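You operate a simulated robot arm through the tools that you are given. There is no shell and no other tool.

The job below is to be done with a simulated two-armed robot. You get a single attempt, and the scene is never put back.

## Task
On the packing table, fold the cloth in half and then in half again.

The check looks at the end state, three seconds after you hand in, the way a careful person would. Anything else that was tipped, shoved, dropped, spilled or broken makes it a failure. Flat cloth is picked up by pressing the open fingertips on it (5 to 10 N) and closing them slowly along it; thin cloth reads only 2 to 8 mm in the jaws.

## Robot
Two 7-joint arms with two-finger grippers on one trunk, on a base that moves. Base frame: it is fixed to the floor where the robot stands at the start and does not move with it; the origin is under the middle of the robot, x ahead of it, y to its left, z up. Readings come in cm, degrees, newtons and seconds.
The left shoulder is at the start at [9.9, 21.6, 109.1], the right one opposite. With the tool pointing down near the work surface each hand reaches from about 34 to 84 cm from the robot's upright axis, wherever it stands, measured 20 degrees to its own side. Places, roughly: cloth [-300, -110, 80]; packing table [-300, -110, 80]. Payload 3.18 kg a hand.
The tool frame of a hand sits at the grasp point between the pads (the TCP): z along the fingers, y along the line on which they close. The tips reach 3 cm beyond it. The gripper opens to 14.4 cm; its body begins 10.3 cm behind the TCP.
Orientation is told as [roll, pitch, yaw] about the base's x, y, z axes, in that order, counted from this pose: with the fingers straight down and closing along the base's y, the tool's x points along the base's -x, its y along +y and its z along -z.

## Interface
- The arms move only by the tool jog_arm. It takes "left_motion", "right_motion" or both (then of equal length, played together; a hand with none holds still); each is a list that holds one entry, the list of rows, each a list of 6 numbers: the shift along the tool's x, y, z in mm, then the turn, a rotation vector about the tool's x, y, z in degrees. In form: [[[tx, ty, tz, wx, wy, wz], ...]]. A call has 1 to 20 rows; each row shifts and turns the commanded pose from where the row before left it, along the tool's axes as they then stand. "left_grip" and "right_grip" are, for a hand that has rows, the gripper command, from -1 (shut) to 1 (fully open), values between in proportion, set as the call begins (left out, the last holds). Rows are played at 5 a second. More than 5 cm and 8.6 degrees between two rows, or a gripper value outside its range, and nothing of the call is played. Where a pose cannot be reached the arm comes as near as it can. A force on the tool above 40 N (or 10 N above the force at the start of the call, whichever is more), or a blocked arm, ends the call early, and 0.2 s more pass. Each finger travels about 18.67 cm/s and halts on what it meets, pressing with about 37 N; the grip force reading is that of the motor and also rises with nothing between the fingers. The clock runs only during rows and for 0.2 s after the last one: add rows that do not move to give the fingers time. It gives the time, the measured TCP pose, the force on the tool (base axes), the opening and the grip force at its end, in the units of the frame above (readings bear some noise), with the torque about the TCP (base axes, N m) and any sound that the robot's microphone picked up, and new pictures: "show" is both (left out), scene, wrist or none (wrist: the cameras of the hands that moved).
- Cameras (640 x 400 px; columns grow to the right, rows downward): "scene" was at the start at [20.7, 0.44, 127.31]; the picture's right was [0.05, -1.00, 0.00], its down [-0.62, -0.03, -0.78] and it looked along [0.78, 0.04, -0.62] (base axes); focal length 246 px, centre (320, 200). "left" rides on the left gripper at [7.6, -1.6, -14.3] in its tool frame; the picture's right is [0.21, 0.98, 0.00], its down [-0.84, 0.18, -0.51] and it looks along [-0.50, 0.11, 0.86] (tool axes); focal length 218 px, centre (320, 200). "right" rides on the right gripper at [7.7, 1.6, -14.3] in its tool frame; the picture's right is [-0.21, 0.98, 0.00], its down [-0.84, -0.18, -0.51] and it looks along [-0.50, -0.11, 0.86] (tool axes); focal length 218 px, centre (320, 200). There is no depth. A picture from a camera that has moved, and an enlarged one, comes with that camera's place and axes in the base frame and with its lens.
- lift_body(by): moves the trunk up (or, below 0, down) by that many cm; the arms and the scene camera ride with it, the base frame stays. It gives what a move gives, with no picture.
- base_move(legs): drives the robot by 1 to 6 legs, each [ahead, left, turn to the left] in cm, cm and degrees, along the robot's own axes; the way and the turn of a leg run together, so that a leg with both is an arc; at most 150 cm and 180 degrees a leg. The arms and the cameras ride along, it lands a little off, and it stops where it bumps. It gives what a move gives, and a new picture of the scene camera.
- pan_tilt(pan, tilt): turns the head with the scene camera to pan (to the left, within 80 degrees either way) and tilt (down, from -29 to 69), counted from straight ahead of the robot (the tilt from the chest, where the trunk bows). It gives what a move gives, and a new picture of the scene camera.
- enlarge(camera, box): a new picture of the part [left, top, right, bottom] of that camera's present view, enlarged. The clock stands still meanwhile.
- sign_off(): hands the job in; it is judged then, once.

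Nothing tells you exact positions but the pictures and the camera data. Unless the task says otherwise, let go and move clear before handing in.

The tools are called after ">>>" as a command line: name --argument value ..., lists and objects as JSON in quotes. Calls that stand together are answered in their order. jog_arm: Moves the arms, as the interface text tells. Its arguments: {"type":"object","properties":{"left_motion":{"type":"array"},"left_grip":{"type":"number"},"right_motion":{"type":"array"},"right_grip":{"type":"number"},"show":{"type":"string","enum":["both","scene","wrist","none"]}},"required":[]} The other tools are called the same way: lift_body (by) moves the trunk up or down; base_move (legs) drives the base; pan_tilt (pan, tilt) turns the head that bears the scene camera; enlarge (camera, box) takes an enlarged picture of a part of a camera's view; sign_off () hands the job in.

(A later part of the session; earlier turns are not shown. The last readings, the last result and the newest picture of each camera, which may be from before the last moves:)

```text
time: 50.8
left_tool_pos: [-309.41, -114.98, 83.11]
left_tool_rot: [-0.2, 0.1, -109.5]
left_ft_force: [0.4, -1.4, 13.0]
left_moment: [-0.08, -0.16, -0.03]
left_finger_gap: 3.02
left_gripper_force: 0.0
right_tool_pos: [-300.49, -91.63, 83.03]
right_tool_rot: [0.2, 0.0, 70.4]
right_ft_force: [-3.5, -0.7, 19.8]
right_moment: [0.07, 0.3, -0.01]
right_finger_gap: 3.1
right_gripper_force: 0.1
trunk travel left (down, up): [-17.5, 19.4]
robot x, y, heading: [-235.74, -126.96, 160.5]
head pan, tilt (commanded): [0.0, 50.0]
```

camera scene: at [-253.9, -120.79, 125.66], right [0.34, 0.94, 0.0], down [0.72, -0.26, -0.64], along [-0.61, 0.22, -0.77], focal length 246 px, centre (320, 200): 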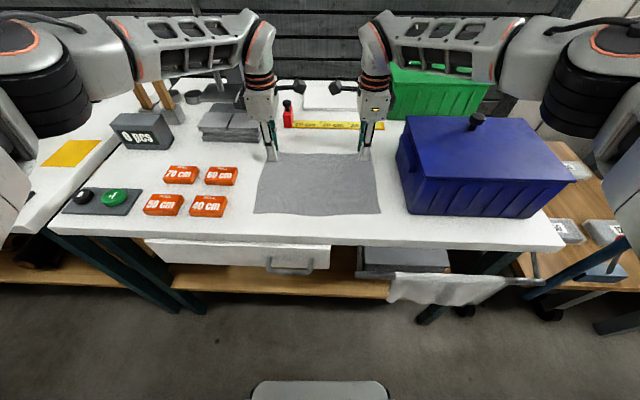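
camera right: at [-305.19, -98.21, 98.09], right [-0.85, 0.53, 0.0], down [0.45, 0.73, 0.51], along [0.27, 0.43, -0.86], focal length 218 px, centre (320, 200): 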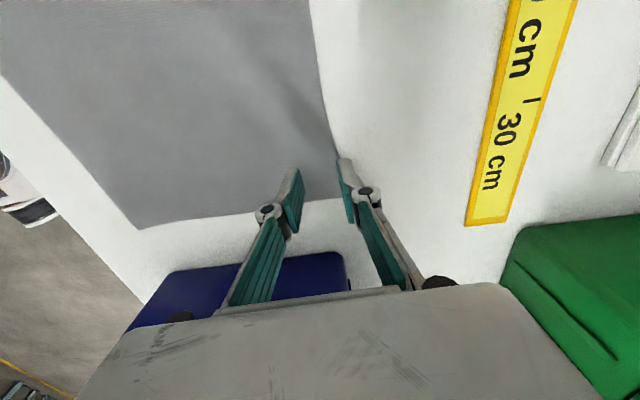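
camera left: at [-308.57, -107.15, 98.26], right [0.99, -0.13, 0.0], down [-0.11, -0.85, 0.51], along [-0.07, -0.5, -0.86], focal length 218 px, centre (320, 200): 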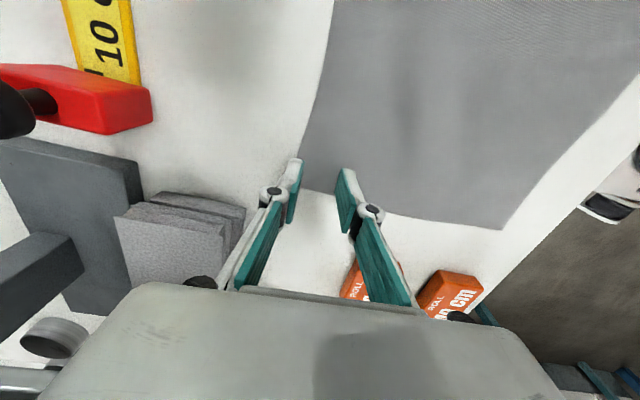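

Both hands are in contact (cloth surface ≈ z 80). I'll ease both to the 5–10 N range.

>>> jog_arm --left_motion '[[[0, 0, -1.5, 0, 0, 0], [0, 0, 0, 0, 0, 0], [0, 0, 0, 0, 0, 0]]]' --right_motion '[[[0, 0, -2.5, 0, 0, 0], [0, 0, 0, 0, 0, 0], [0, 0, 0, 0, 0, 0]]]' --show "none"

```text
time: 51.6
left_tool_pos: [-309.46, -114.8, 83.05]
left_tool_rot: [0.0, 0.1, -109.6]
left_ft_force: [0.3, -3.3, 18.6]
left_moment: [-0.14, -0.1, -0.01]
left_finger_gap: 3.0
left_gripper_force: 0.2
right_tool_pos: [-300.47, -91.56, 83.07]
right_tool_rot: [-0.1, -0.1, 70.3]
right_ft_force: [-0.3, -0.7, 1.8]
right_moment: [-0.01, 0.08, 0.02]
right_finger_gap: 3.03
right_gripper_force: 0.0
trunk travel left (down, up): [-17.5, 19.4]
robot x, y, heading: [-235.77, -127.36, 160.4]
head pan, tilt (commanded): [0.0, 50.0]
```

>>> jog_arm --left_motion '[[[0, 0, -2.0, 0, 0, 0], [0, 0, 0, 0, 0, 0], [0, 0, 0, 0, 0, 0], [0, 0, 0, 0, 0, 0]]]' --right_motion '[[[0, 0, 1.2, 0, 0, 0], [0, 0, 0, 0, 0, 0], [0, 0, 0, 0, 0, 0], [0, 0, 0, 0, 0, 0]]]' --show "wrist"

```text
time: 52.6
left_tool_pos: [-309.28, -114.84, 83.03]
left_tool_rot: [0.0, 0.1, -109.7]
left_ft_force: [-0.2, -1.1, 3.5]
left_moment: [-0.02, 0.04, 0.02]
left_finger_gap: 2.99
left_gripper_force: 0.0
right_tool_pos: [-300.68, -91.46, 83.16]
right_tool_rot: [0.0, 0.1, 70.3]
right_ft_force: [1.6, 0.5, 5.4]
right_moment: [0.02, 0.05, -0.04]
right_finger_gap: 2.94
right_gripper_force: 0.0
trunk travel left (down, up): [-17.5, 19.4]
robot x, y, heading: [-235.5, -127.67, 160.7]
head pan, tilt (commanded): [0.0, 50.0]
camera right: at [-304.82, -98.31, 97.44], right [-0.85, 0.53, 0.0], down [0.45, 0.73, 0.51], along [0.27, 0.43, -0.86], focal length 218 px, centre (320, 200)
camera left: at [-308.39, -107.15, 97.44], right [0.99, -0.13, 0.0], down [-0.12, -0.85, 0.51], along [-0.07, -0.5, -0.86], focal length 218 px, centre (320, 200)
```

right: 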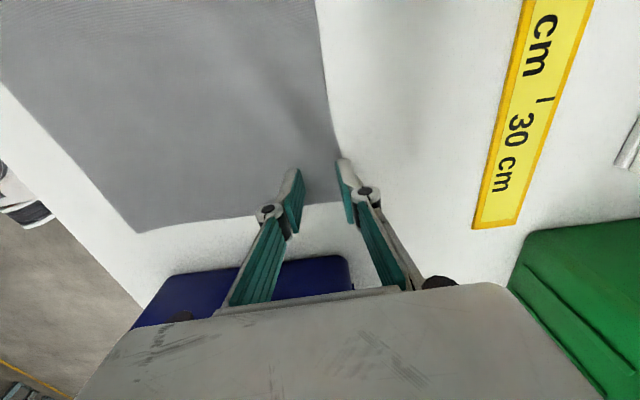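
left: 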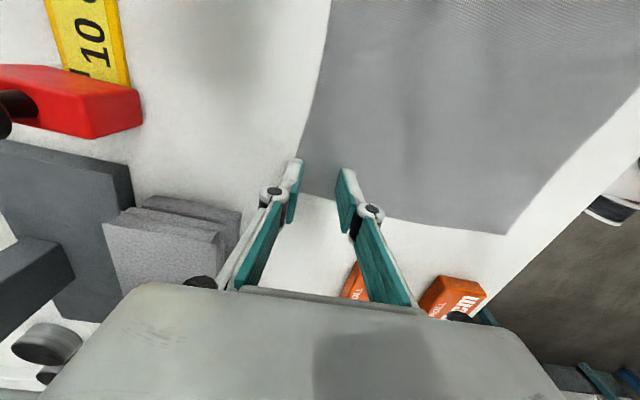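

>>> enlarge --camera "left" --box '[220, 120, 420, 245]'

>>> enlarge --camera "right" --box '[220, 120, 420, 245]'

```text
3.20 times, centred on (320, 182) of left
camera zoom: at [-308.39, -107.15, 97.44], right [0.99, -0.13, 0.0], down [-0.12, -0.85, 0.51], along [-0.07, -0.5, -0.86], focal length 698 px, centre (320, 256)
```

zoom: 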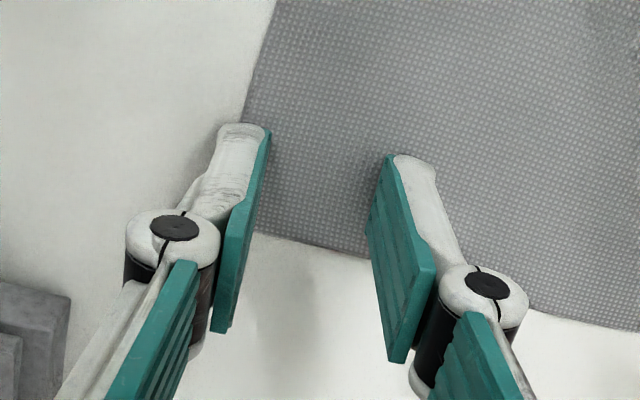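

```text
3.20 times, centred on (320, 182) of right
camera zoom: at [-304.82, -98.31, 97.44], right [-0.85, 0.53, 0.0], down [0.45, 0.73, 0.51], along [0.27, 0.43, -0.86], focal length 698 px, centre (320, 256)
```

zoom: 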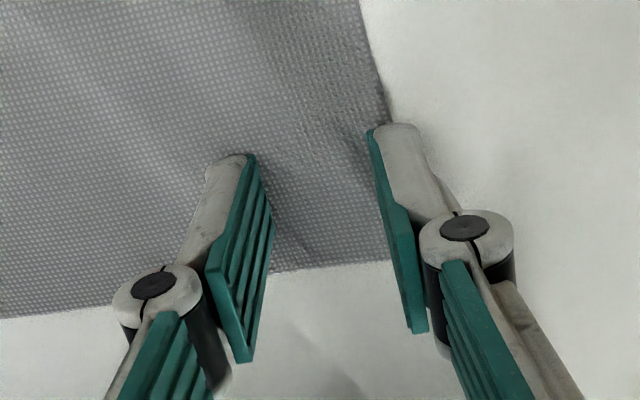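

Both outer tips lie about 6 mm inside the far edge with light contact. I'll press a touch more and close the fingers in small steps.

>>> jog_arm --left_motion '[[[0, 0, 1.0, 0, 0, 0], [0, 0, 0, 0, 0, 0]]]' --right_motion '[[[0, 0, 0.5, 0, 0, 0], [0, 0, 0, 0, 0, 0]]]' --left_grip -0.64 --right_grip -0.64 --show "none"

>>> jog_arm --left_motion '[[[0, 0, 0, 0, 0, 0], [0, 0, 0, 0, 0, 0]]]' --right_motion '[[[0, 0, 0, 0, 0, 0], [0, 0, 0, 0, 0, 0]]]' --left_grip -0.7 --right_grip -0.7 --show "wrist"

```text
time: 53.2
left_tool_pos: [-309.22, -114.71, 83.12]
left_tool_rot: [0.0, -0.1, -109.8]
left_ft_force: [0.9, -0.1, 4.3]
left_moment: [-0.02, 0.03, -0.02]
left_finger_gap: 2.49
left_gripper_force: 0.0
right_tool_pos: [-300.75, -91.59, 82.97]
right_tool_rot: [0.0, -0.1, 70.3]
right_ft_force: [0.7, 0.1, 4.2]
right_moment: [0.06, 0.07, 0.0]
right_finger_gap: 2.48
right_gripper_force: 0.1
trunk travel left (down, up): [-17.5, 19.4]
robot x, y, heading: [-235.94, -127.14, 160.5]
head pan, tilt (commanded): [0.0, 50.0]
```

```text
time: 53.8
left_tool_pos: [-309.43, -114.85, 83.07]
left_tool_rot: [0.1, 0.0, -109.6]
left_ft_force: [0.8, -0.1, 2.2]
left_moment: [-0.01, -0.01, 0.02]
left_finger_gap: 2.08
left_gripper_force: 0.0
right_tool_pos: [-300.67, -91.44, 83.03]
right_tool_rot: [0.0, -0.1, 70.4]
right_ft_force: [0.3, 0.1, 2.0]
right_moment: [0.0, 0.03, -0.02]
right_finger_gap: 2.1
right_gripper_force: 0.0
trunk travel left (down, up): [-17.5, 19.4]
robot x, y, heading: [-235.65, -127.46, 160.5]
head pan, tilt (commanded): [0.0, 50.0]
camera right: at [-304.83, -98.32, 97.4], right [-0.85, 0.53, 0.0], down [0.45, 0.73, 0.51], along [0.27, 0.43, -0.86], focal length 218 px, centre (320, 200)
camera left: at [-308.4, -107.09, 97.4], right [0.99, -0.13, 0.0], down [-0.11, -0.85, 0.51], along [-0.07, -0.5, -0.86], focal length 218 px, centre (320, 200)
```

right: 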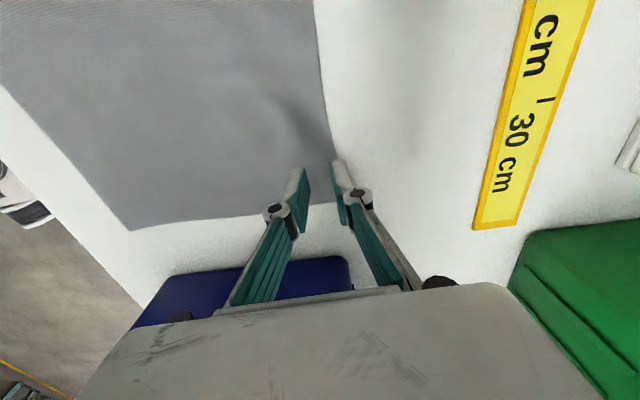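
left: 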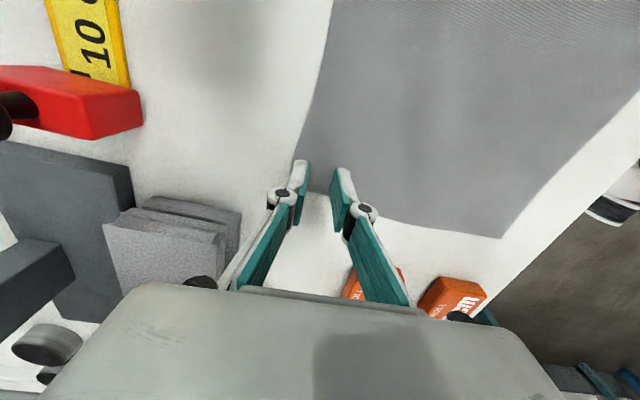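

The force has dropped to ~2 N; I'll press ~1.5 mm more to get back to 5–10 N and check if the cloth follows the tips.

>>> jog_arm --left_motion '[[[0, 0, 1.2, 0, 0, 0], [0, 0, 0, 0, 0, 0], [0, 0, 0, 0, 0, 0]]]' --right_motion '[[[0, 0, 1.2, 0, 0, 0], [0, 0, 0, 0, 0, 0], [0, 0, 0, 0, 0, 0]]]' --show "none"

>>> enlarge --camera "left" --box '[220, 120, 420, 245]'

>>> enlarge --camera "right" --box '[220, 120, 420, 245]'

```text
time: 54.6
left_tool_pos: [-309.34, -114.85, 82.97]
left_tool_rot: [-0.1, 0.0, -109.8]
left_ft_force: [-0.2, -0.2, 2.0]
left_moment: [-0.02, 0.02, 0.02]
left_finger_gap: 2.07
left_gripper_force: 0.0
right_tool_pos: [-300.84, -91.49, 82.97]
right_tool_rot: [0.1, -0.1, 70.4]
right_ft_force: [0.8, -1.6, 9.1]
right_moment: [0.01, 0.06, -0.01]
right_finger_gap: 2.05
right_gripper_force: 0.0
trunk travel left (down, up): [-17.5, 19.4]
robot x, y, heading: [-235.52, -127.32, 160.3]
head pan, tilt (commanded): [0.0, 50.0]
```

```text
3.20 times, centred on (320, 182) of left
camera zoom: at [-308.36, -107.13, 97.4], right [0.99, -0.13, 0.0], down [-0.11, -0.85, 0.51], along [-0.07, -0.5, -0.86], focal length 698 px, centre (320, 256)
```

zoom: 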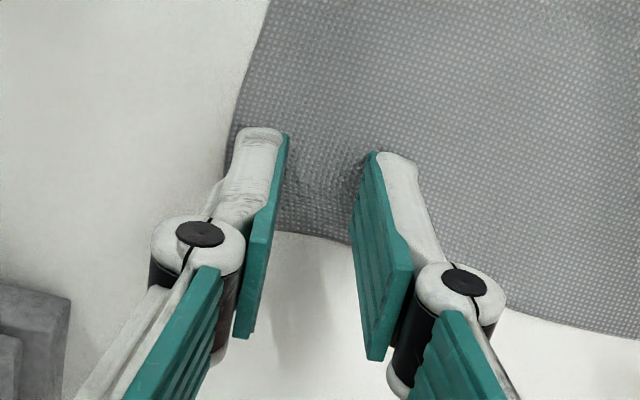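

```text
3.20 times, centred on (320, 182) of right
camera zoom: at [-304.83, -98.3, 97.39], right [-0.85, 0.53, 0.0], down [0.45, 0.73, 0.51], along [0.27, 0.43, -0.86], focal length 698 px, centre (320, 256)
```

zoom: 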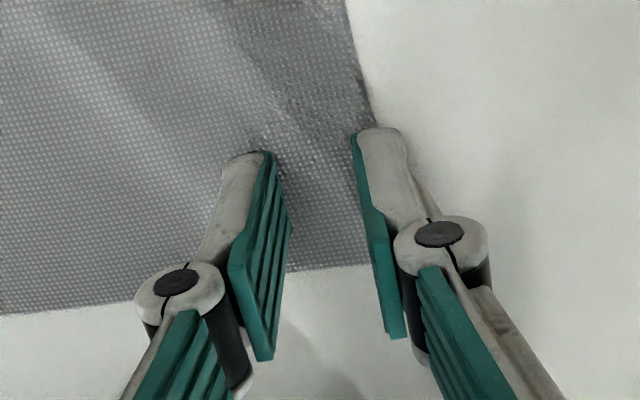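

The right hand draws the cloth along; the left was pressing too lightly and slipped inward. I'll lift the left slightly, reopen it to 3 cm and press again with more force, while the right holds.

>>> jog_arm --left_motion '[[[0, 0, -5, 0, 0, 0], [0, 0, 0, 0, 0, 0]]]' --left_grip -0.58 --show "none"

>>> jog_arm --left_motion '[[[0, 0, 5, 0, 0, 0], [0, 0, 1.5, 0, 0, 0], [0, 0, 0, 0, 0, 0], [0, 0, 0, 0, 0, 0], [0, 0, 0, 0, 0, 0]]]' --show "none"

```text
time: 55.2
left_tool_pos: [-309.45, -114.82, 83.5]
left_tool_rot: [0.0, -0.1, -109.7]
left_ft_force: [-0.9, 0.6, 0.6]
left_moment: [0.02, 0.04, 0.02]
left_finger_gap: 3.0
left_gripper_force: 0.1
right_tool_pos: [-300.8, -91.57, 82.91]
right_tool_rot: [0.2, -0.1, 70.4]
right_ft_force: [1.2, -1.0, 12.6]
right_moment: [-0.01, 0.08, 0.0]
right_finger_gap: 2.05
right_gripper_force: 0.1
trunk travel left (down, up): [-17.5, 19.4]
robot x, y, heading: [-236.1, -127.49, 160.2]
head pan, tilt (commanded): [0.0, 50.0]
```

```text
time: 56.4
left_tool_pos: [-309.37, -114.86, 83.11]
left_tool_rot: [-0.2, 0.1, -109.6]
left_ft_force: [-0.2, -4.3, 21.3]
left_moment: [-0.27, -0.29, -0.05]
left_finger_gap: 3.01
left_gripper_force: 0.1
right_tool_pos: [-300.76, -91.54, 82.99]
right_tool_rot: [0.1, 0.0, 70.3]
right_ft_force: [-1.0, 0.8, 3.5]
right_moment: [-0.01, 0.05, -0.02]
right_finger_gap: 2.09
right_gripper_force: 0.0
trunk travel left (down, up): [-17.5, 19.4]
robot x, y, heading: [-235.98, -127.11, 160.3]
head pan, tilt (commanded): [0.0, 50.0]
```

>>> jog_arm --left_motion '[[[0, 0, -1.5, 0, 0, 0], [0, 0, 0, 0, 0, 0]]]' --right_motion '[[[0, 0, 0.5, 0, 0, 0], [0, 0, 0, 0, 0, 0]]]' --left_grip -0.62 --show "none"

>>> jog_arm --left_motion '[[[0, 0, 0, 0, 0, 0], [0, 0, 0, 0, 0, 0]]]' --right_motion '[[[0, 0, 0, 0, 0, 0], [0, 0, 0, 0, 0, 0]]]' --left_grip -0.66 --show "wrist"

```text
time: 57.0
left_tool_pos: [-309.43, -114.68, 82.92]
left_tool_rot: [-0.2, 0.0, -109.7]
left_ft_force: [-0.5, 2.2, 12.2]
left_moment: [0.08, 0.07, -0.04]
left_finger_gap: 2.7
left_gripper_force: 0.0
right_tool_pos: [-300.63, -91.48, 82.99]
right_tool_rot: [0.2, 0.0, 70.3]
right_ft_force: [0.0, 0.0, 13.1]
right_moment: [-0.01, 0.02, -0.02]
right_finger_gap: 2.1
right_gripper_force: 0.0
trunk travel left (down, up): [-17.5, 19.4]
robot x, y, heading: [-235.88, -127.55, 160.3]
head pan, tilt (commanded): [0.0, 50.0]
```

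```text
time: 57.6
left_tool_pos: [-309.23, -114.94, 83.14]
left_tool_rot: [-0.1, 0.1, -109.7]
left_ft_force: [0.2, 0.1, 7.7]
left_moment: [-0.02, -0.02, -0.02]
left_finger_gap: 2.27
left_gripper_force: 0.1
right_tool_pos: [-300.77, -91.6, 83.0]
right_tool_rot: [0.1, 0.0, 70.4]
right_ft_force: [-0.2, 0.3, 18.2]
right_moment: [0.02, -0.02, 0.03]
right_finger_gap: 2.09
right_gripper_force: 0.1
trunk travel left (down, up): [-17.5, 19.4]
robot x, y, heading: [-235.74, -127.42, 160.5]
head pan, tilt (commanded): [0.0, 50.0]
camera right: at [-304.73, -98.32, 97.39], right [-0.85, 0.53, 0.0], down [0.45, 0.73, 0.51], along [0.26, 0.43, -0.86], focal length 218 px, centre (320, 200)
camera left: at [-308.34, -107.22, 97.4], right [0.99, -0.13, 0.0], down [-0.11, -0.85, 0.51], along [-0.07, -0.5, -0.86], focal length 218 px, centre (320, 200)
```

right: 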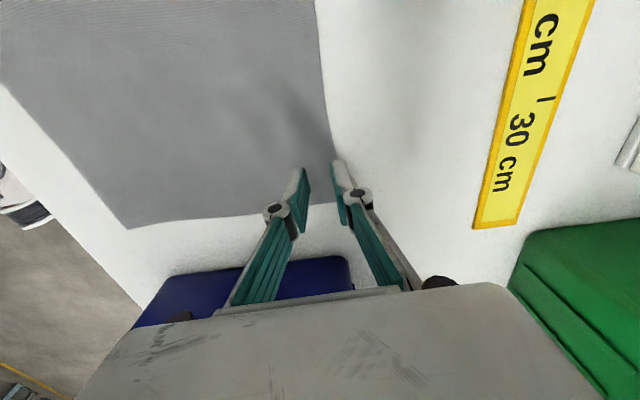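
left: 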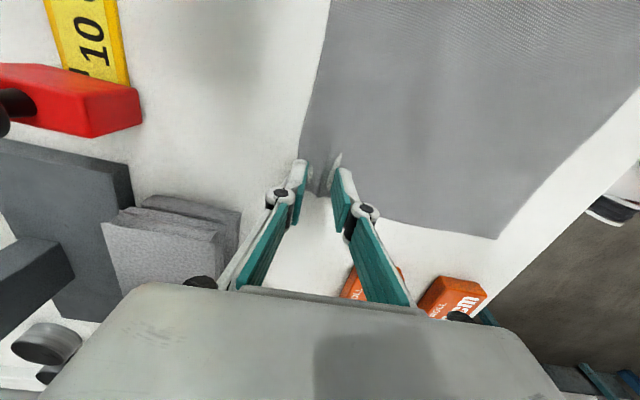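

A ridge is rising between the left fingers. I'll ease the right press a bit and keep closing both in small steps.

>>> jog_arm --left_motion '[[[0, 0, 0.3, 0, 0, 0], [0, 0, 0, 0, 0, 0]]]' --right_motion '[[[0, 0, -0.6, 0, 0, 0], [0, 0, 0, 0, 0, 0]]]' --left_grip -0.71 --right_grip -0.75 --show "none"

>>> jog_arm --left_motion '[[[0, 0, 0.3, 0, 0, 0], [0, 0, 0, 0, 0, 0]]]' --right_motion '[[[0, 0, 0.2, 0, 0, 0], [0, 0, 0, 0, 0, 0]]]' --left_grip -0.76 --right_grip -0.8 --show "none"

>>> enlarge --camera "left" --box '[220, 120, 420, 245]'

>>> enlarge --camera "right" --box '[220, 120, 420, 245]'

```text
time: 58.2
left_tool_pos: [-309.4, -114.87, 82.98]
left_tool_rot: [-0.1, 0.0, -109.6]
left_ft_force: [-1.5, -1.0, 10.4]
left_moment: [-0.03, 0.02, 0.01]
left_finger_gap: 1.91
left_gripper_force: 0.0
right_tool_pos: [-300.53, -91.65, 82.86]
right_tool_rot: [0.1, 0.0, 70.3]
right_ft_force: [-0.4, 1.4, 13.3]
right_moment: [0.07, 0.01, 0.02]
right_finger_gap: 1.67
right_gripper_force: 0.1
trunk travel left (down, up): [-17.5, 19.4]
robot x, y, heading: [-235.73, -127.57, 160.1]
head pan, tilt (commanded): [0.0, 50.0]
```

```text
time: 58.8
left_tool_pos: [-309.33, -114.83, 82.98]
left_tool_rot: [-0.1, 0.0, -109.6]
left_ft_force: [0.7, -1.0, 10.8]
left_moment: [-0.07, 0.04, -0.01]
left_finger_gap: 1.5
left_gripper_force: 0.1
right_tool_pos: [-300.58, -91.63, 82.89]
right_tool_rot: [0.0, 0.1, 70.4]
right_ft_force: [0.6, 0.1, 9.4]
right_moment: [0.02, 0.01, 0.0]
right_finger_gap: 1.27
right_gripper_force: 0.1
trunk travel left (down, up): [-17.5, 19.4]
robot x, y, heading: [-235.9, -127.26, 160.1]
head pan, tilt (commanded): [0.0, 50.0]
```

```text
3.20 times, centred on (320, 182) of left
camera zoom: at [-308.33, -107.18, 97.34], right [0.99, -0.13, 0.0], down [-0.11, -0.85, 0.51], along [-0.07, -0.5, -0.86], focal length 698 px, centre (320, 256)
```

zoom: 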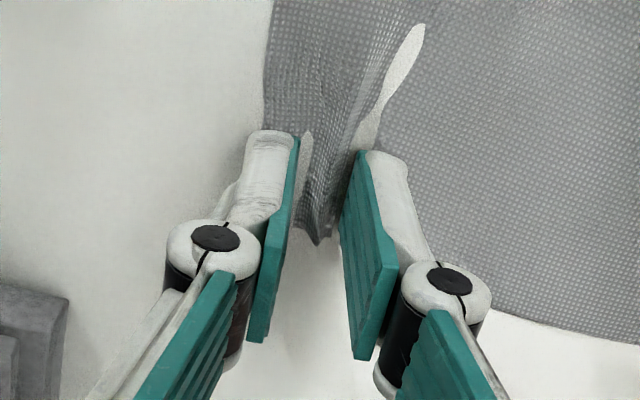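

```text
3.20 times, centred on (320, 182) of right
camera zoom: at [-304.75, -98.44, 97.31], right [-0.85, 0.53, 0.0], down [0.45, 0.73, 0.51], along [0.27, 0.43, -0.86], focal length 698 px, centre (320, 256)
```

zoom: 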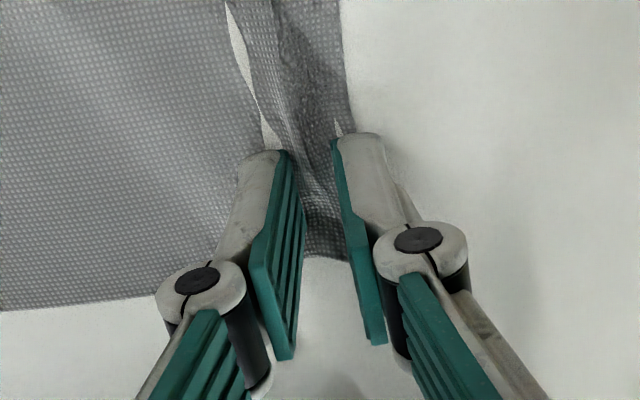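

Ridges have formed between both pairs of fingers. I'll keep closing in steps until the jaws hold.

>>> jog_arm --left_motion '[[[0, 0, 0, 0, 0, 0], [0, 0, 0, 0, 0, 0]]]' --right_motion '[[[0, 0, 0, 0, 0, 0], [0, 0, 0, 0, 0, 0]]]' --left_grip -0.82 --right_grip -0.86 --show "none"

>>> jog_arm --left_motion '[[[0, 0, 0, 0, 0, 0], [0, 0, 0, 0, 0, 0]]]' --right_motion '[[[0, 0, 0, 0, 0, 0], [0, 0, 0, 0, 0, 0]]]' --left_grip -0.88 --right_grip -0.92 --show "none"

>>> jog_arm --left_motion '[[[0, 0, 0, 0, 0, 0], [0, 0, 0, 0, 0, 0], [0, 0, 0, 0, 0, 0]]]' --right_motion '[[[0, 0, 0, 0, 0, 0], [0, 0, 0, 0, 0, 0], [0, 0, 0, 0, 0, 0]]]' --left_grip -1 --right_grip -1 --show "both"

```text
time: 59.4
left_tool_pos: [-309.42, -114.8, 82.95]
left_tool_rot: [-0.1, 0.0, -109.7]
left_ft_force: [-1.0, -0.3, 10.3]
left_moment: [-0.03, 0.03, -0.02]
left_finger_gap: 1.02
left_gripper_force: 0.1
right_tool_pos: [-300.76, -91.53, 82.98]
right_tool_rot: [0.1, 0.0, 70.4]
right_ft_force: [1.6, -0.6, 6.4]
right_moment: [0.01, -0.01, 0.01]
right_finger_gap: 0.84
right_gripper_force: 0.0
trunk travel left (down, up): [-17.5, 19.4]
robot x, y, heading: [-236.11, -127.41, 160.4]
head pan, tilt (commanded): [0.0, 50.0]
```

```text
time: 60.0
left_tool_pos: [-309.5, -114.84, 82.95]
left_tool_rot: [-0.2, -0.1, -109.7]
left_ft_force: [0.2, 0.1, 9.9]
left_moment: [-0.04, 0.04, 0.03]
left_finger_gap: 0.81
left_gripper_force: 0.1
right_tool_pos: [-300.86, -91.65, 82.88]
right_tool_rot: [0.0, 0.0, 70.4]
right_ft_force: [0.0, 0.2, 3.0]
right_moment: [-0.01, 0.03, 0.01]
right_finger_gap: 0.55
right_gripper_force: 0.0
trunk travel left (down, up): [-17.5, 19.4]
robot x, y, heading: [-236.12, -127.51, 160.3]
head pan, tilt (commanded): [0.0, 50.0]
```

```text
time: 60.8
left_tool_pos: [-309.44, -114.92, 82.91]
left_tool_rot: [-0.1, 0.0, -109.8]
left_ft_force: [-0.8, -0.7, 5.7]
left_moment: [0.09, 0.12, 0.0]
left_finger_gap: 0.33
left_gripper_force: 30.1
right_tool_pos: [-300.65, -91.49, 82.86]
right_tool_rot: [0.0, -0.1, 70.4]
right_ft_force: [-0.9, 2.0, 7.1]
right_moment: [0.07, 0.11, 0.0]
right_finger_gap: 0.35
right_gripper_force: 34.0
trunk travel left (down, up): [-17.5, 19.4]
robot x, y, heading: [-235.86, -126.92, 160.2]
head pan, tilt (commanded): [0.0, 50.0]
camera scene: at [-253.82, -120.82, 125.67], right [0.34, 0.94, 0.0], down [0.72, -0.26, -0.64], along [-0.61, 0.22, -0.77], focal length 246 px, centre (320, 200)
camera right: at [-304.81, -98.38, 97.3], right [-0.85, 0.53, 0.0], down [0.45, 0.73, 0.51], along [0.27, 0.43, -0.86], focal length 218 px, centre (320, 200)
camera left: at [-308.38, -107.16, 97.27], right [0.99, -0.13, 0.0], down [-0.11, -0.85, 0.51], along [-0.07, -0.5, -0.86], focal length 218 px, centre (320, 200)
```

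scene: 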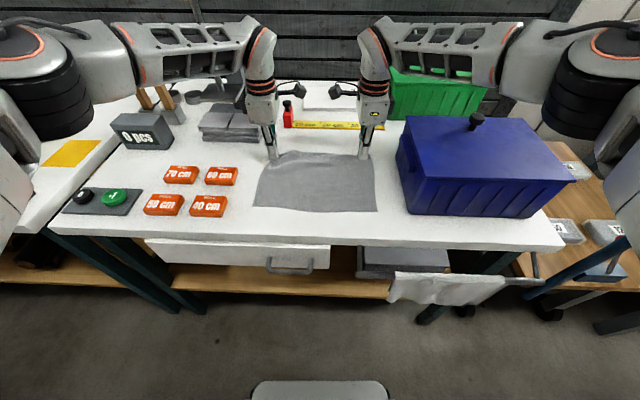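
right: 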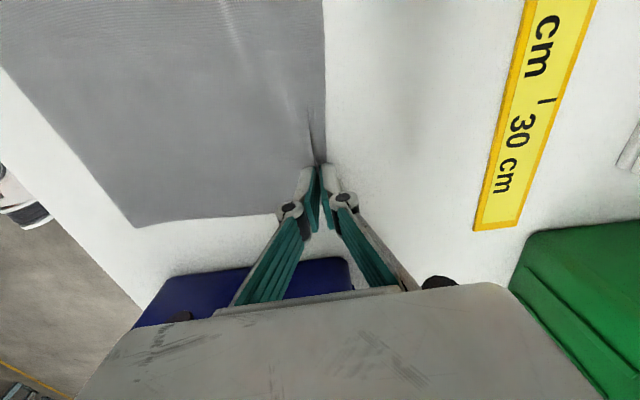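
left: 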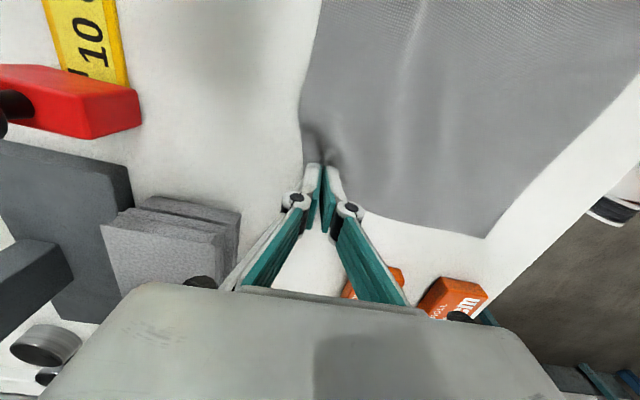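

Both jaws hold something 3.3–3.5 mm thick. I'll lift 3 cm gently and check that the cloth comes along.

>>> jog_arm --left_motion '[[[0, 0, -6, 0, 0, 0], [0, 0, -8, 0, 0, 0], [0, 0, -8, 0, 0, 0], [0, 0, -8, 0, 0, 0], [0, 0, 0, 0, 0, 0]]]' --right_motion '[[[0, 0, -6, 0, 0, 0], [0, 0, -8, 0, 0, 0], [0, 0, -8, 0, 0, 0], [0, 0, -8, 0, 0, 0], [0, 0, 0, 0, 0, 0]]]' --show "both"

>>> enlarge --camera "scene" --box '[230, 90, 410, 225]'

```text
time: 62.0
left_tool_pos: [-309.36, -114.79, 85.72]
left_tool_rot: [0.0, 0.0, -109.7]
left_ft_force: [-0.3, 0.5, -2.0]
left_moment: [-0.03, -0.03, -0.02]
left_finger_gap: 0.14
left_gripper_force: 32.4
right_tool_pos: [-300.86, -91.49, 85.71]
right_tool_rot: [-0.2, -0.1, 70.3]
right_ft_force: [0.3, -0.9, -1.3]
right_moment: [0.19, 0.21, -0.01]
right_finger_gap: 0.51
right_gripper_force: 47.5
trunk travel left (down, up): [-17.5, 19.4]
robot x, y, heading: [-236.24, -127.25, 160.5]
head pan, tilt (commanded): [0.0, 50.0]
camera scene: at [-253.93, -120.79, 125.63], right [0.34, 0.94, 0.0], down [0.72, -0.26, -0.64], along [-0.61, 0.22, -0.77], focal length 246 px, centre (320, 200)
camera right: at [-304.87, -98.31, 100.17], right [-0.85, 0.53, 0.0], down [0.45, 0.73, 0.51], along [0.27, 0.43, -0.86], focal length 218 px, centre (320, 200)
camera left: at [-308.46, -107.17, 100.14], right [0.99, -0.13, 0.0], down [-0.11, -0.85, 0.51], along [-0.07, -0.5, -0.86], focal length 218 px, centre (320, 200)
```

scene: 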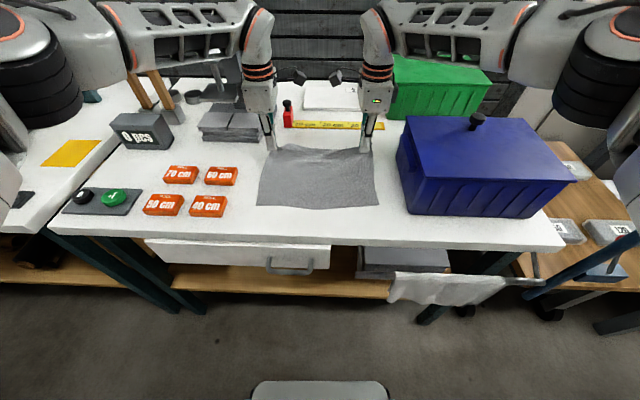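
right: 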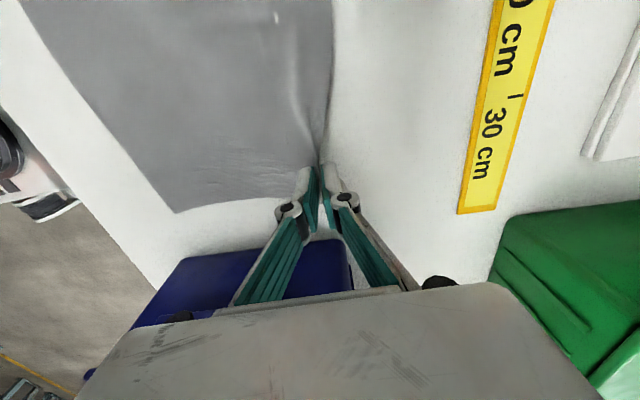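
left: 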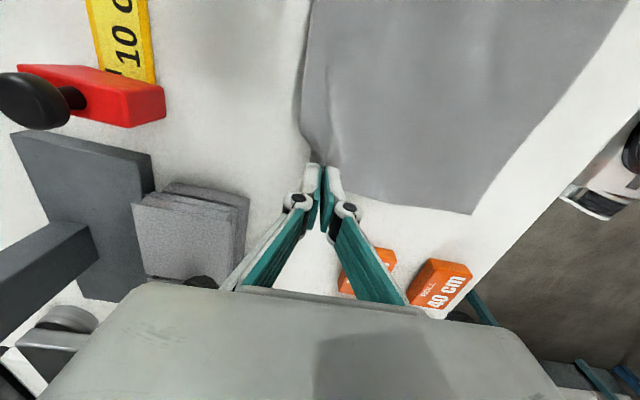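

```text
2.96 times, centred on (320, 158) of scene
camera zoom: at [-253.93, -120.79, 125.63], right [0.34, 0.94, 0.0], down [0.72, -0.26, -0.64], along [-0.61, 0.22, -0.77], focal length 730 px, centre (320, 326)
```

zoom: 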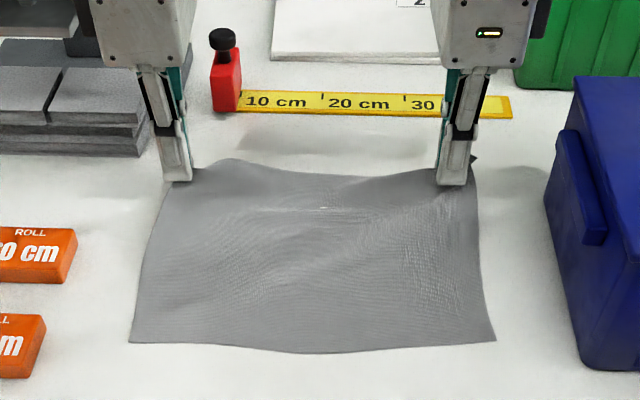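

>>> enlarge --camera "left" --box '[240, 90, 420, 230]'

>>> enlarge --camera "right" --box '[220, 90, 400, 230]'

```text
2.86 times, centred on (330, 160) of left
camera zoom: at [-308.46, -107.17, 100.14], right [0.99, -0.13, 0.0], down [-0.11, -0.85, 0.51], along [-0.07, -0.5, -0.86], focal length 624 px, centre (291, 314)
```

zoom: 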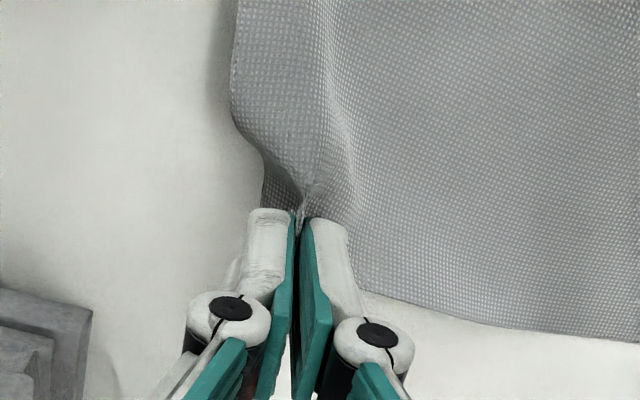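

```text
2.86 times, centred on (310, 160) of right
camera zoom: at [-304.87, -98.31, 100.17], right [-0.85, 0.53, 0.0], down [0.45, 0.73, 0.51], along [0.27, 0.43, -0.86], focal length 624 px, centre (349, 314)
```

zoom: 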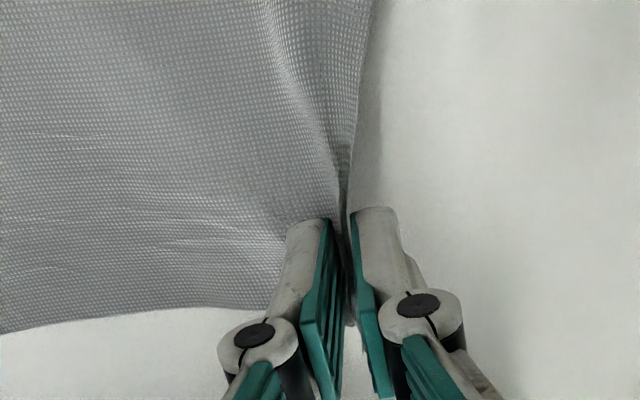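

Both corners are lifted; the right jaw has the very edge, the left has a small tail. I'll carry both slowly up along the first part of the arc toward me and check that they hold.

>>> jog_arm --left_motion '[[[0, 8, -11.5, 0, 0, 0], [0, 8, -11.5, 0, 0, 0], [0, 10, -9, 0, 0, 0], [0, 10, -9, 0, 0, 0], [0, 12.5, -6, 0, 0, 0], [0, 12.5, -6, 0, 0, 0], [0, 0, 0, 0, 0, 0]]]' --right_motion '[[[0, -8, -11.5, 0, 0, 0], [0, -8, -11.5, 0, 0, 0], [0, -10, -9, 0, 0, 0], [0, -10, -9, 0, 0, 0], [0, -12.5, -6, 0, 0, 0], [0, -12.5, -6, 0, 0, 0], [0, 0, 0, 0, 0, 0]]]' --show "both"

>>> enlarge --camera "scene" --box '[230, 90, 410, 225]'

```text
time: 63.6
left_tool_pos: [-303.63, -117.04, 91.13]
left_tool_rot: [0.0, 0.0, -109.6]
left_ft_force: [-0.1, 0.0, -0.6]
left_moment: [0.02, 0.02, -0.02]
left_finger_gap: 0.38
left_gripper_force: 31.7
right_tool_pos: [-294.9, -93.62, 91.18]
right_tool_rot: [-0.1, 0.0, 70.2]
right_ft_force: [2.0, 0.2, 9.4]
right_moment: [0.03, 0.27, 0.0]
right_finger_gap: 0.59
right_gripper_force: 31.8
trunk travel left (down, up): [-17.5, 19.4]
robot x, y, heading: [-235.64, -127.52, 160.5]
head pan, tilt (commanded): [0.0, 50.0]
camera scene: at [-253.96, -120.78, 125.62], right [0.34, 0.94, 0.0], down [0.72, -0.26, -0.64], along [-0.61, 0.22, -0.77], focal length 246 px, centre (320, 200)
camera right: at [-299.1, -100.42, 105.4], right [-0.85, 0.53, 0.0], down [0.45, 0.73, 0.51], along [0.27, 0.43, -0.86], focal length 218 px, centre (320, 200)
camera left: at [-302.67, -109.3, 105.51], right [0.99, -0.13, 0.0], down [-0.11, -0.85, 0.51], along [-0.07, -0.5, -0.86], focal length 218 px, centre (320, 200)
```

scene: 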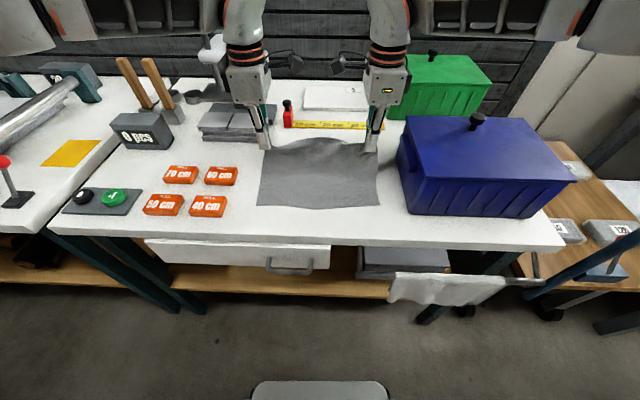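
right: 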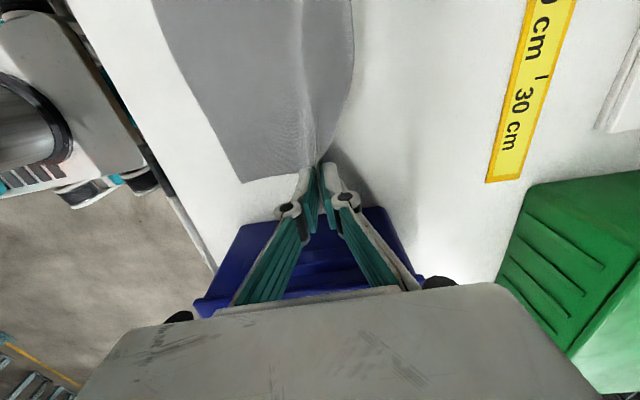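
left: 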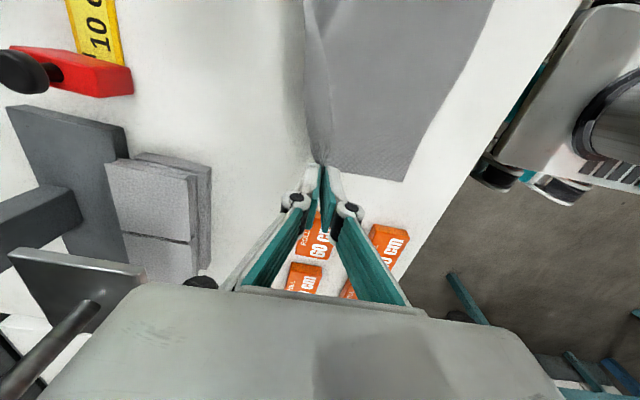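

```text
2.96 times, centred on (320, 158) of scene
camera zoom: at [-253.96, -120.78, 125.62], right [0.34, 0.94, 0.0], down [0.72, -0.26, -0.64], along [-0.61, 0.22, -0.77], focal length 730 px, centre (320, 326)
```

zoom: 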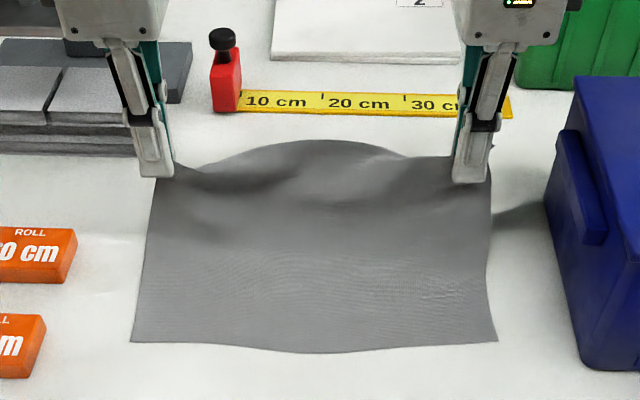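

Both hands hold and the cloth is lifting. I'll carry on over the top of the arc with a gradual tilt of the hands, then pause before laying down.

>>> jog_arm --left_motion '[[[-1, 13.8, -2.5, 2.5, 0, 0], [-1, 13.8, -2.5, 2.5, 0, 0], [-1, 13.4, 0.7, 3.5, 0, 0], [-1, 13.4, 0.7, 3.5, 0, 0], [0, 13, 2.9, 4, 0, 0], [0, 13, 2.9, 4, 0, 0], [0, 11.7, 4.4, 3, 0, 0], [0, 11.7, 4.4, 3, 0, 0], [0, 10.6, 4.9, 2, 0, 0], [0, 10.6, 4.9, 2, 0, 0], [0, 0, 0, 0, 0, 0]]]' --right_motion '[[[-1, -13.8, -2.5, -2.5, 0, 0], [-1, -13.8, -2.5, -2.5, 0, 0], [-1, -13.4, 0.7, -3.5, 0, 0], [-1, -13.4, 0.7, -3.5, 0, 0], [0, -13, 2.9, -4, 0, 0], [0, -13, 2.9, -4, 0, 0], [0, -11.7, 4.4, -3, 0, 0], [0, -11.7, 4.4, -3, 0, 0], [0, -10.6, 4.9, -2, 0, 0], [0, -10.6, 4.9, -2, 0, 0], [0, 0, 0, 0, 0, 0]]]' --show "both"

>>> enlarge --camera "scene" --box '[230, 90, 410, 225]'

```text
time: 66.0
left_tool_pos: [-293.3, -121.14, 86.43]
left_tool_rot: [-29.9, 0.0, -109.5]
left_ft_force: [2.1, 0.1, 1.8]
left_moment: [0.1, 0.02, 0.03]
left_finger_gap: 0.34
left_gripper_force: 41.2
right_tool_pos: [-284.32, -96.86, 86.38]
right_tool_rot: [29.9, -0.1, 70.4]
right_ft_force: [3.0, 2.2, 0.7]
right_moment: [-0.14, 0.35, 0.17]
right_finger_gap: 0.01
right_gripper_force: 27.1
trunk travel left (down, up): [-17.5, 19.4]
robot x, y, heading: [-235.43, -127.46, 160.3]
head pan, tilt (commanded): [0.0, 50.0]
camera scene: at [-253.89, -120.8, 125.65], right [0.34, 0.94, 0.0], down [0.72, -0.26, -0.64], along [-0.61, 0.22, -0.77], focal length 246 px, centre (320, 200)
camera right: at [-281.47, -106.28, 99.68], right [-0.73, 0.48, 0.49], down [0.67, 0.66, 0.35], along [-0.15, 0.58, -0.8], focal length 218 px, centre (320, 200)
camera left: at [-285.37, -115.77, 99.69], right [0.87, -0.09, -0.49], down [0.1, -0.93, 0.35], along [-0.49, -0.35, -0.8], focal length 218 px, centre (320, 200)
```

scene: 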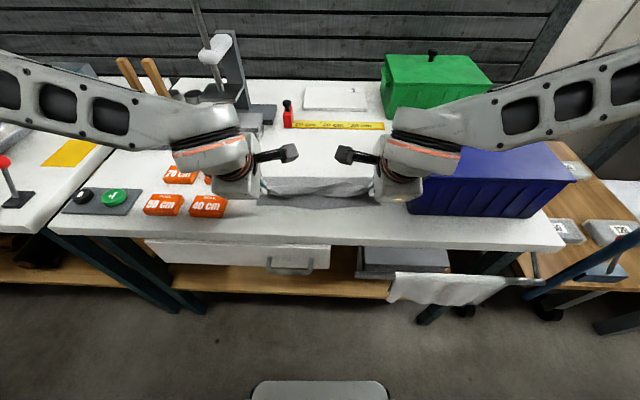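
right: 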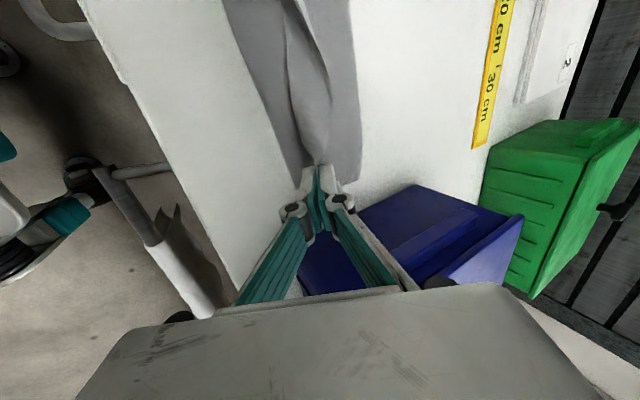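
left: 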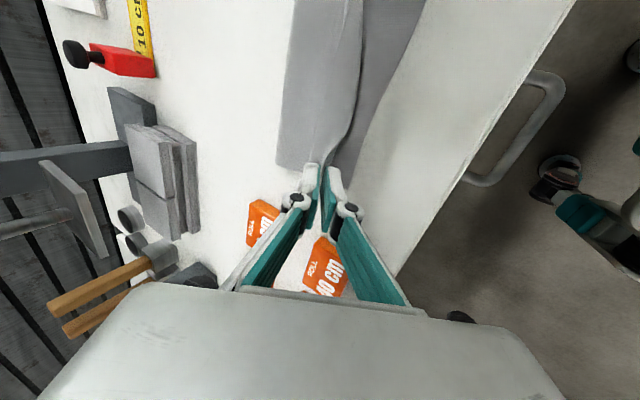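

```text
2.96 times, centred on (320, 158) of scene
camera zoom: at [-253.89, -120.8, 125.65], right [0.34, 0.94, 0.0], down [0.72, -0.26, -0.64], along [-0.61, 0.22, -0.77], focal length 730 px, centre (320, 326)
```

zoom: 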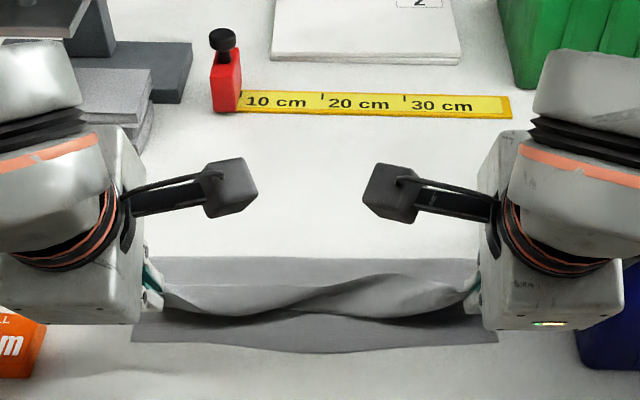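

The fold is coming over nicely. The right gap reads near zero, so I'll zoom in to see whether it still holds the cloth.

>>> enlarge --camera "right" --box '[240, 60, 400, 240]'

>>> enlarge --camera "left" --box '[250, 60, 410, 240]'

>>> enlarge --camera "scene" --box '[250, 160, 395, 225]'

```text
2.22 times, centred on (320, 150) of right
camera zoom: at [-281.47, -106.28, 99.68], right [-0.73, 0.48, 0.49], down [0.67, 0.66, 0.35], along [-0.15, 0.58, -0.8], focal length 485 px, centre (320, 311)
```

zoom: 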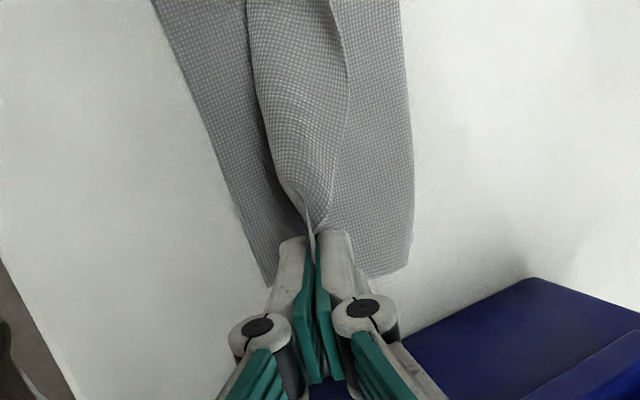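

```text
2.22 times, centred on (330, 150) of left
camera zoom: at [-285.37, -115.77, 99.69], right [0.87, -0.09, -0.49], down [0.1, -0.93, 0.35], along [-0.49, -0.35, -0.8], focal length 485 px, centre (298, 311)
```

zoom: 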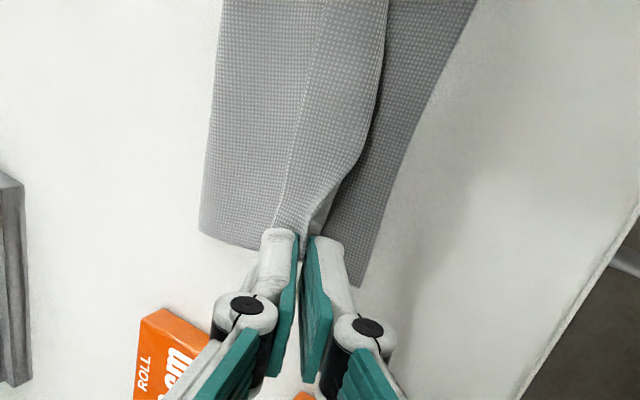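

```text
4.41 times, centred on (322, 192) of scene
camera zoom: at [-253.89, -120.8, 125.65], right [0.34, 0.94, 0.0], down [0.72, -0.26, -0.64], along [-0.61, 0.22, -0.77], focal length 1088 px, centre (309, 233)
```

zoom: 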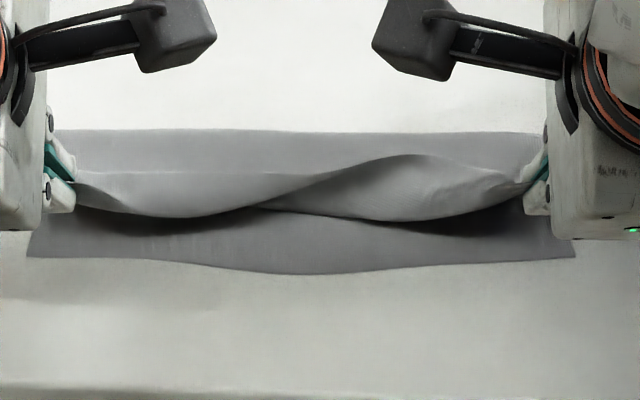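

Both still hold, and the crease has formed with the top layer coming down square. The bottom near edge now lies at f≈36.4, so I'll lower straight down from here and lay the edge.

>>> jog_arm --left_motion '[[[0, 5, 8.7, 0, 0, 0], [0, 5, 8.7, 0, 0, 0], [0, 3, 5.2, 0, 0, 0], [0, 0, 0, 0, 0, 0]]]' --right_motion '[[[0, -5, 8.7, 0, 0, 0], [0, -5, 8.7, 0, 0, 0], [0, -3, 5.2, 0, 0, 0], [0, 0, 0, 0, 0, 0]]]' --show "scene"

>>> enlarge --camera "scene" --box '[250, 150, 395, 235]'

>>> enlarge --camera "left" --box '[250, 60, 410, 240]'

>>> enlarge --camera "right" --box '[240, 60, 400, 240]'

```text
time: 67.0
left_tool_pos: [-293.41, -121.15, 83.77]
left_tool_rot: [-30.0, 0.0, -109.7]
left_ft_force: [-1.9, 0.8, -1.8]
left_moment: [0.0, 0.04, 0.03]
left_finger_gap: 0.6
left_gripper_force: 38.1
right_tool_pos: [-284.38, -97.04, 83.74]
right_tool_rot: [30.0, 0.0, 70.3]
right_ft_force: [0.7, 0.4, 1.6]
right_moment: [-0.16, 0.08, 0.09]
right_finger_gap: 0.0
right_gripper_force: 26.2
trunk travel left (down, up): [-17.5, 19.4]
robot x, y, heading: [-235.6, -127.28, 160.3]
head pan, tilt (commanded): [0.0, 50.0]
camera scene: at [-253.87, -120.81, 125.66], right [0.34, 0.94, 0.0], down [0.72, -0.26, -0.64], along [-0.61, 0.22, -0.77], focal length 246 px, centre (320, 200)
```

scene: 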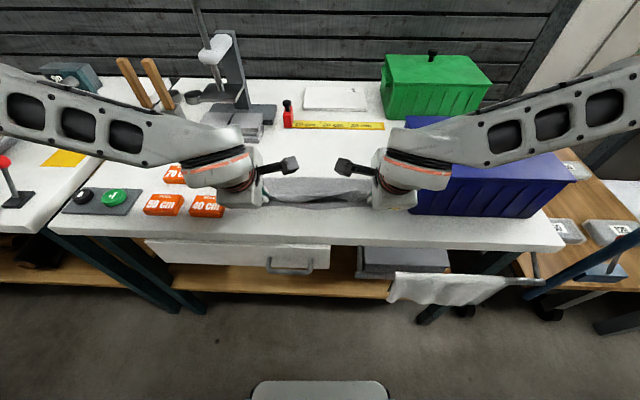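

```text
4.41 times, centred on (322, 192) of scene
camera zoom: at [-253.87, -120.81, 125.66], right [0.34, 0.94, 0.0], down [0.72, -0.26, -0.64], along [-0.61, 0.22, -0.77], focal length 1088 px, centre (309, 233)
```

zoom: 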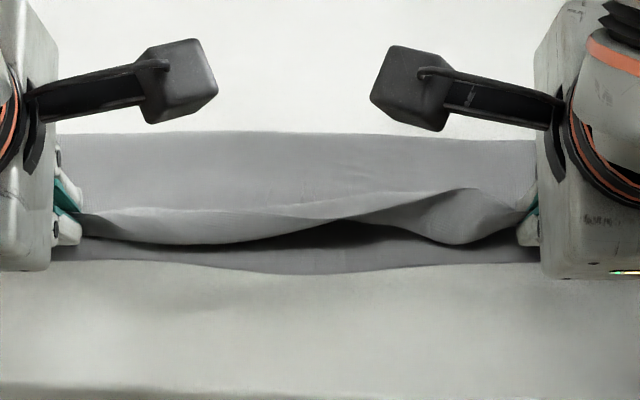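

```text
2.22 times, centred on (330, 150) of left
camera zoom: at [-285.46, -115.85, 97.08], right [0.87, -0.09, -0.49], down [0.1, -0.93, 0.35], along [-0.49, -0.35, -0.8], focal length 485 px, centre (298, 311)
```

zoom: 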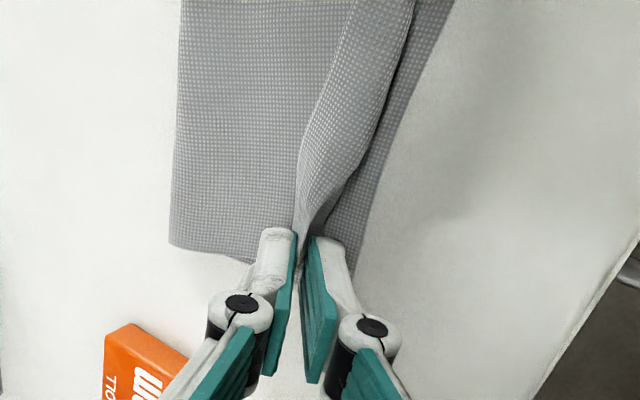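

```text
2.22 times, centred on (320, 150) of right
camera zoom: at [-281.52, -106.2, 97.09], right [-0.73, 0.48, 0.49], down [0.67, 0.66, 0.35], along [-0.15, 0.58, -0.8], focal length 485 px, centre (320, 311)
```

zoom: 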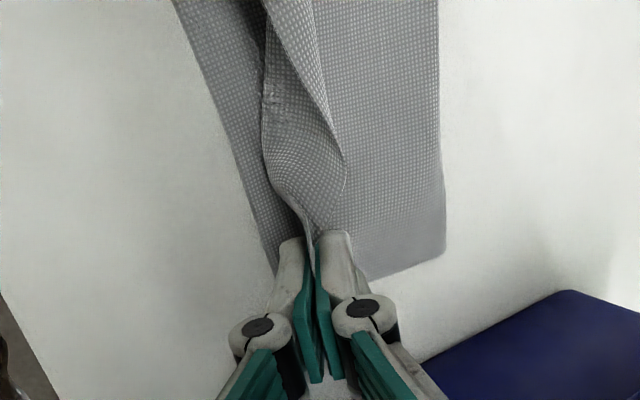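

The edge is down to within a centimetre of the bottom layer. I'll lower the last few millimetres to contact.

>>> jog_arm --left_motion '[[[0, 2, 3.5, 0, 0, 0], [0, 2, 3.5, 0, 0, 0], [0, 0, 0, 0, 0, 0]]]' --right_motion '[[[0, -2, 3.5, 0, 0, 0], [0, -2, 3.5, 0, 0, 0], [0, 0, 0, 0, 0, 0]]]' --show "none"

```text
time: 67.8
left_tool_pos: [-293.45, -121.04, 83.01]
left_tool_rot: [-30.0, 0.0, -109.7]
left_ft_force: [1.6, 0.5, 0.3]
left_moment: [0.04, 0.03, -0.02]
left_finger_gap: 0.04
left_gripper_force: 28.1
right_tool_pos: [-284.44, -96.94, 82.92]
right_tool_rot: [30.0, 0.0, 70.4]
right_ft_force: [0.1, -1.6, -2.1]
right_moment: [0.11, 0.21, -0.03]
right_finger_gap: 0.63
right_gripper_force: 41.9
trunk travel left (down, up): [-17.5, 19.4]
robot x, y, heading: [-235.9, -127.24, 160.4]
head pan, tilt (commanded): [0.0, 50.0]
```

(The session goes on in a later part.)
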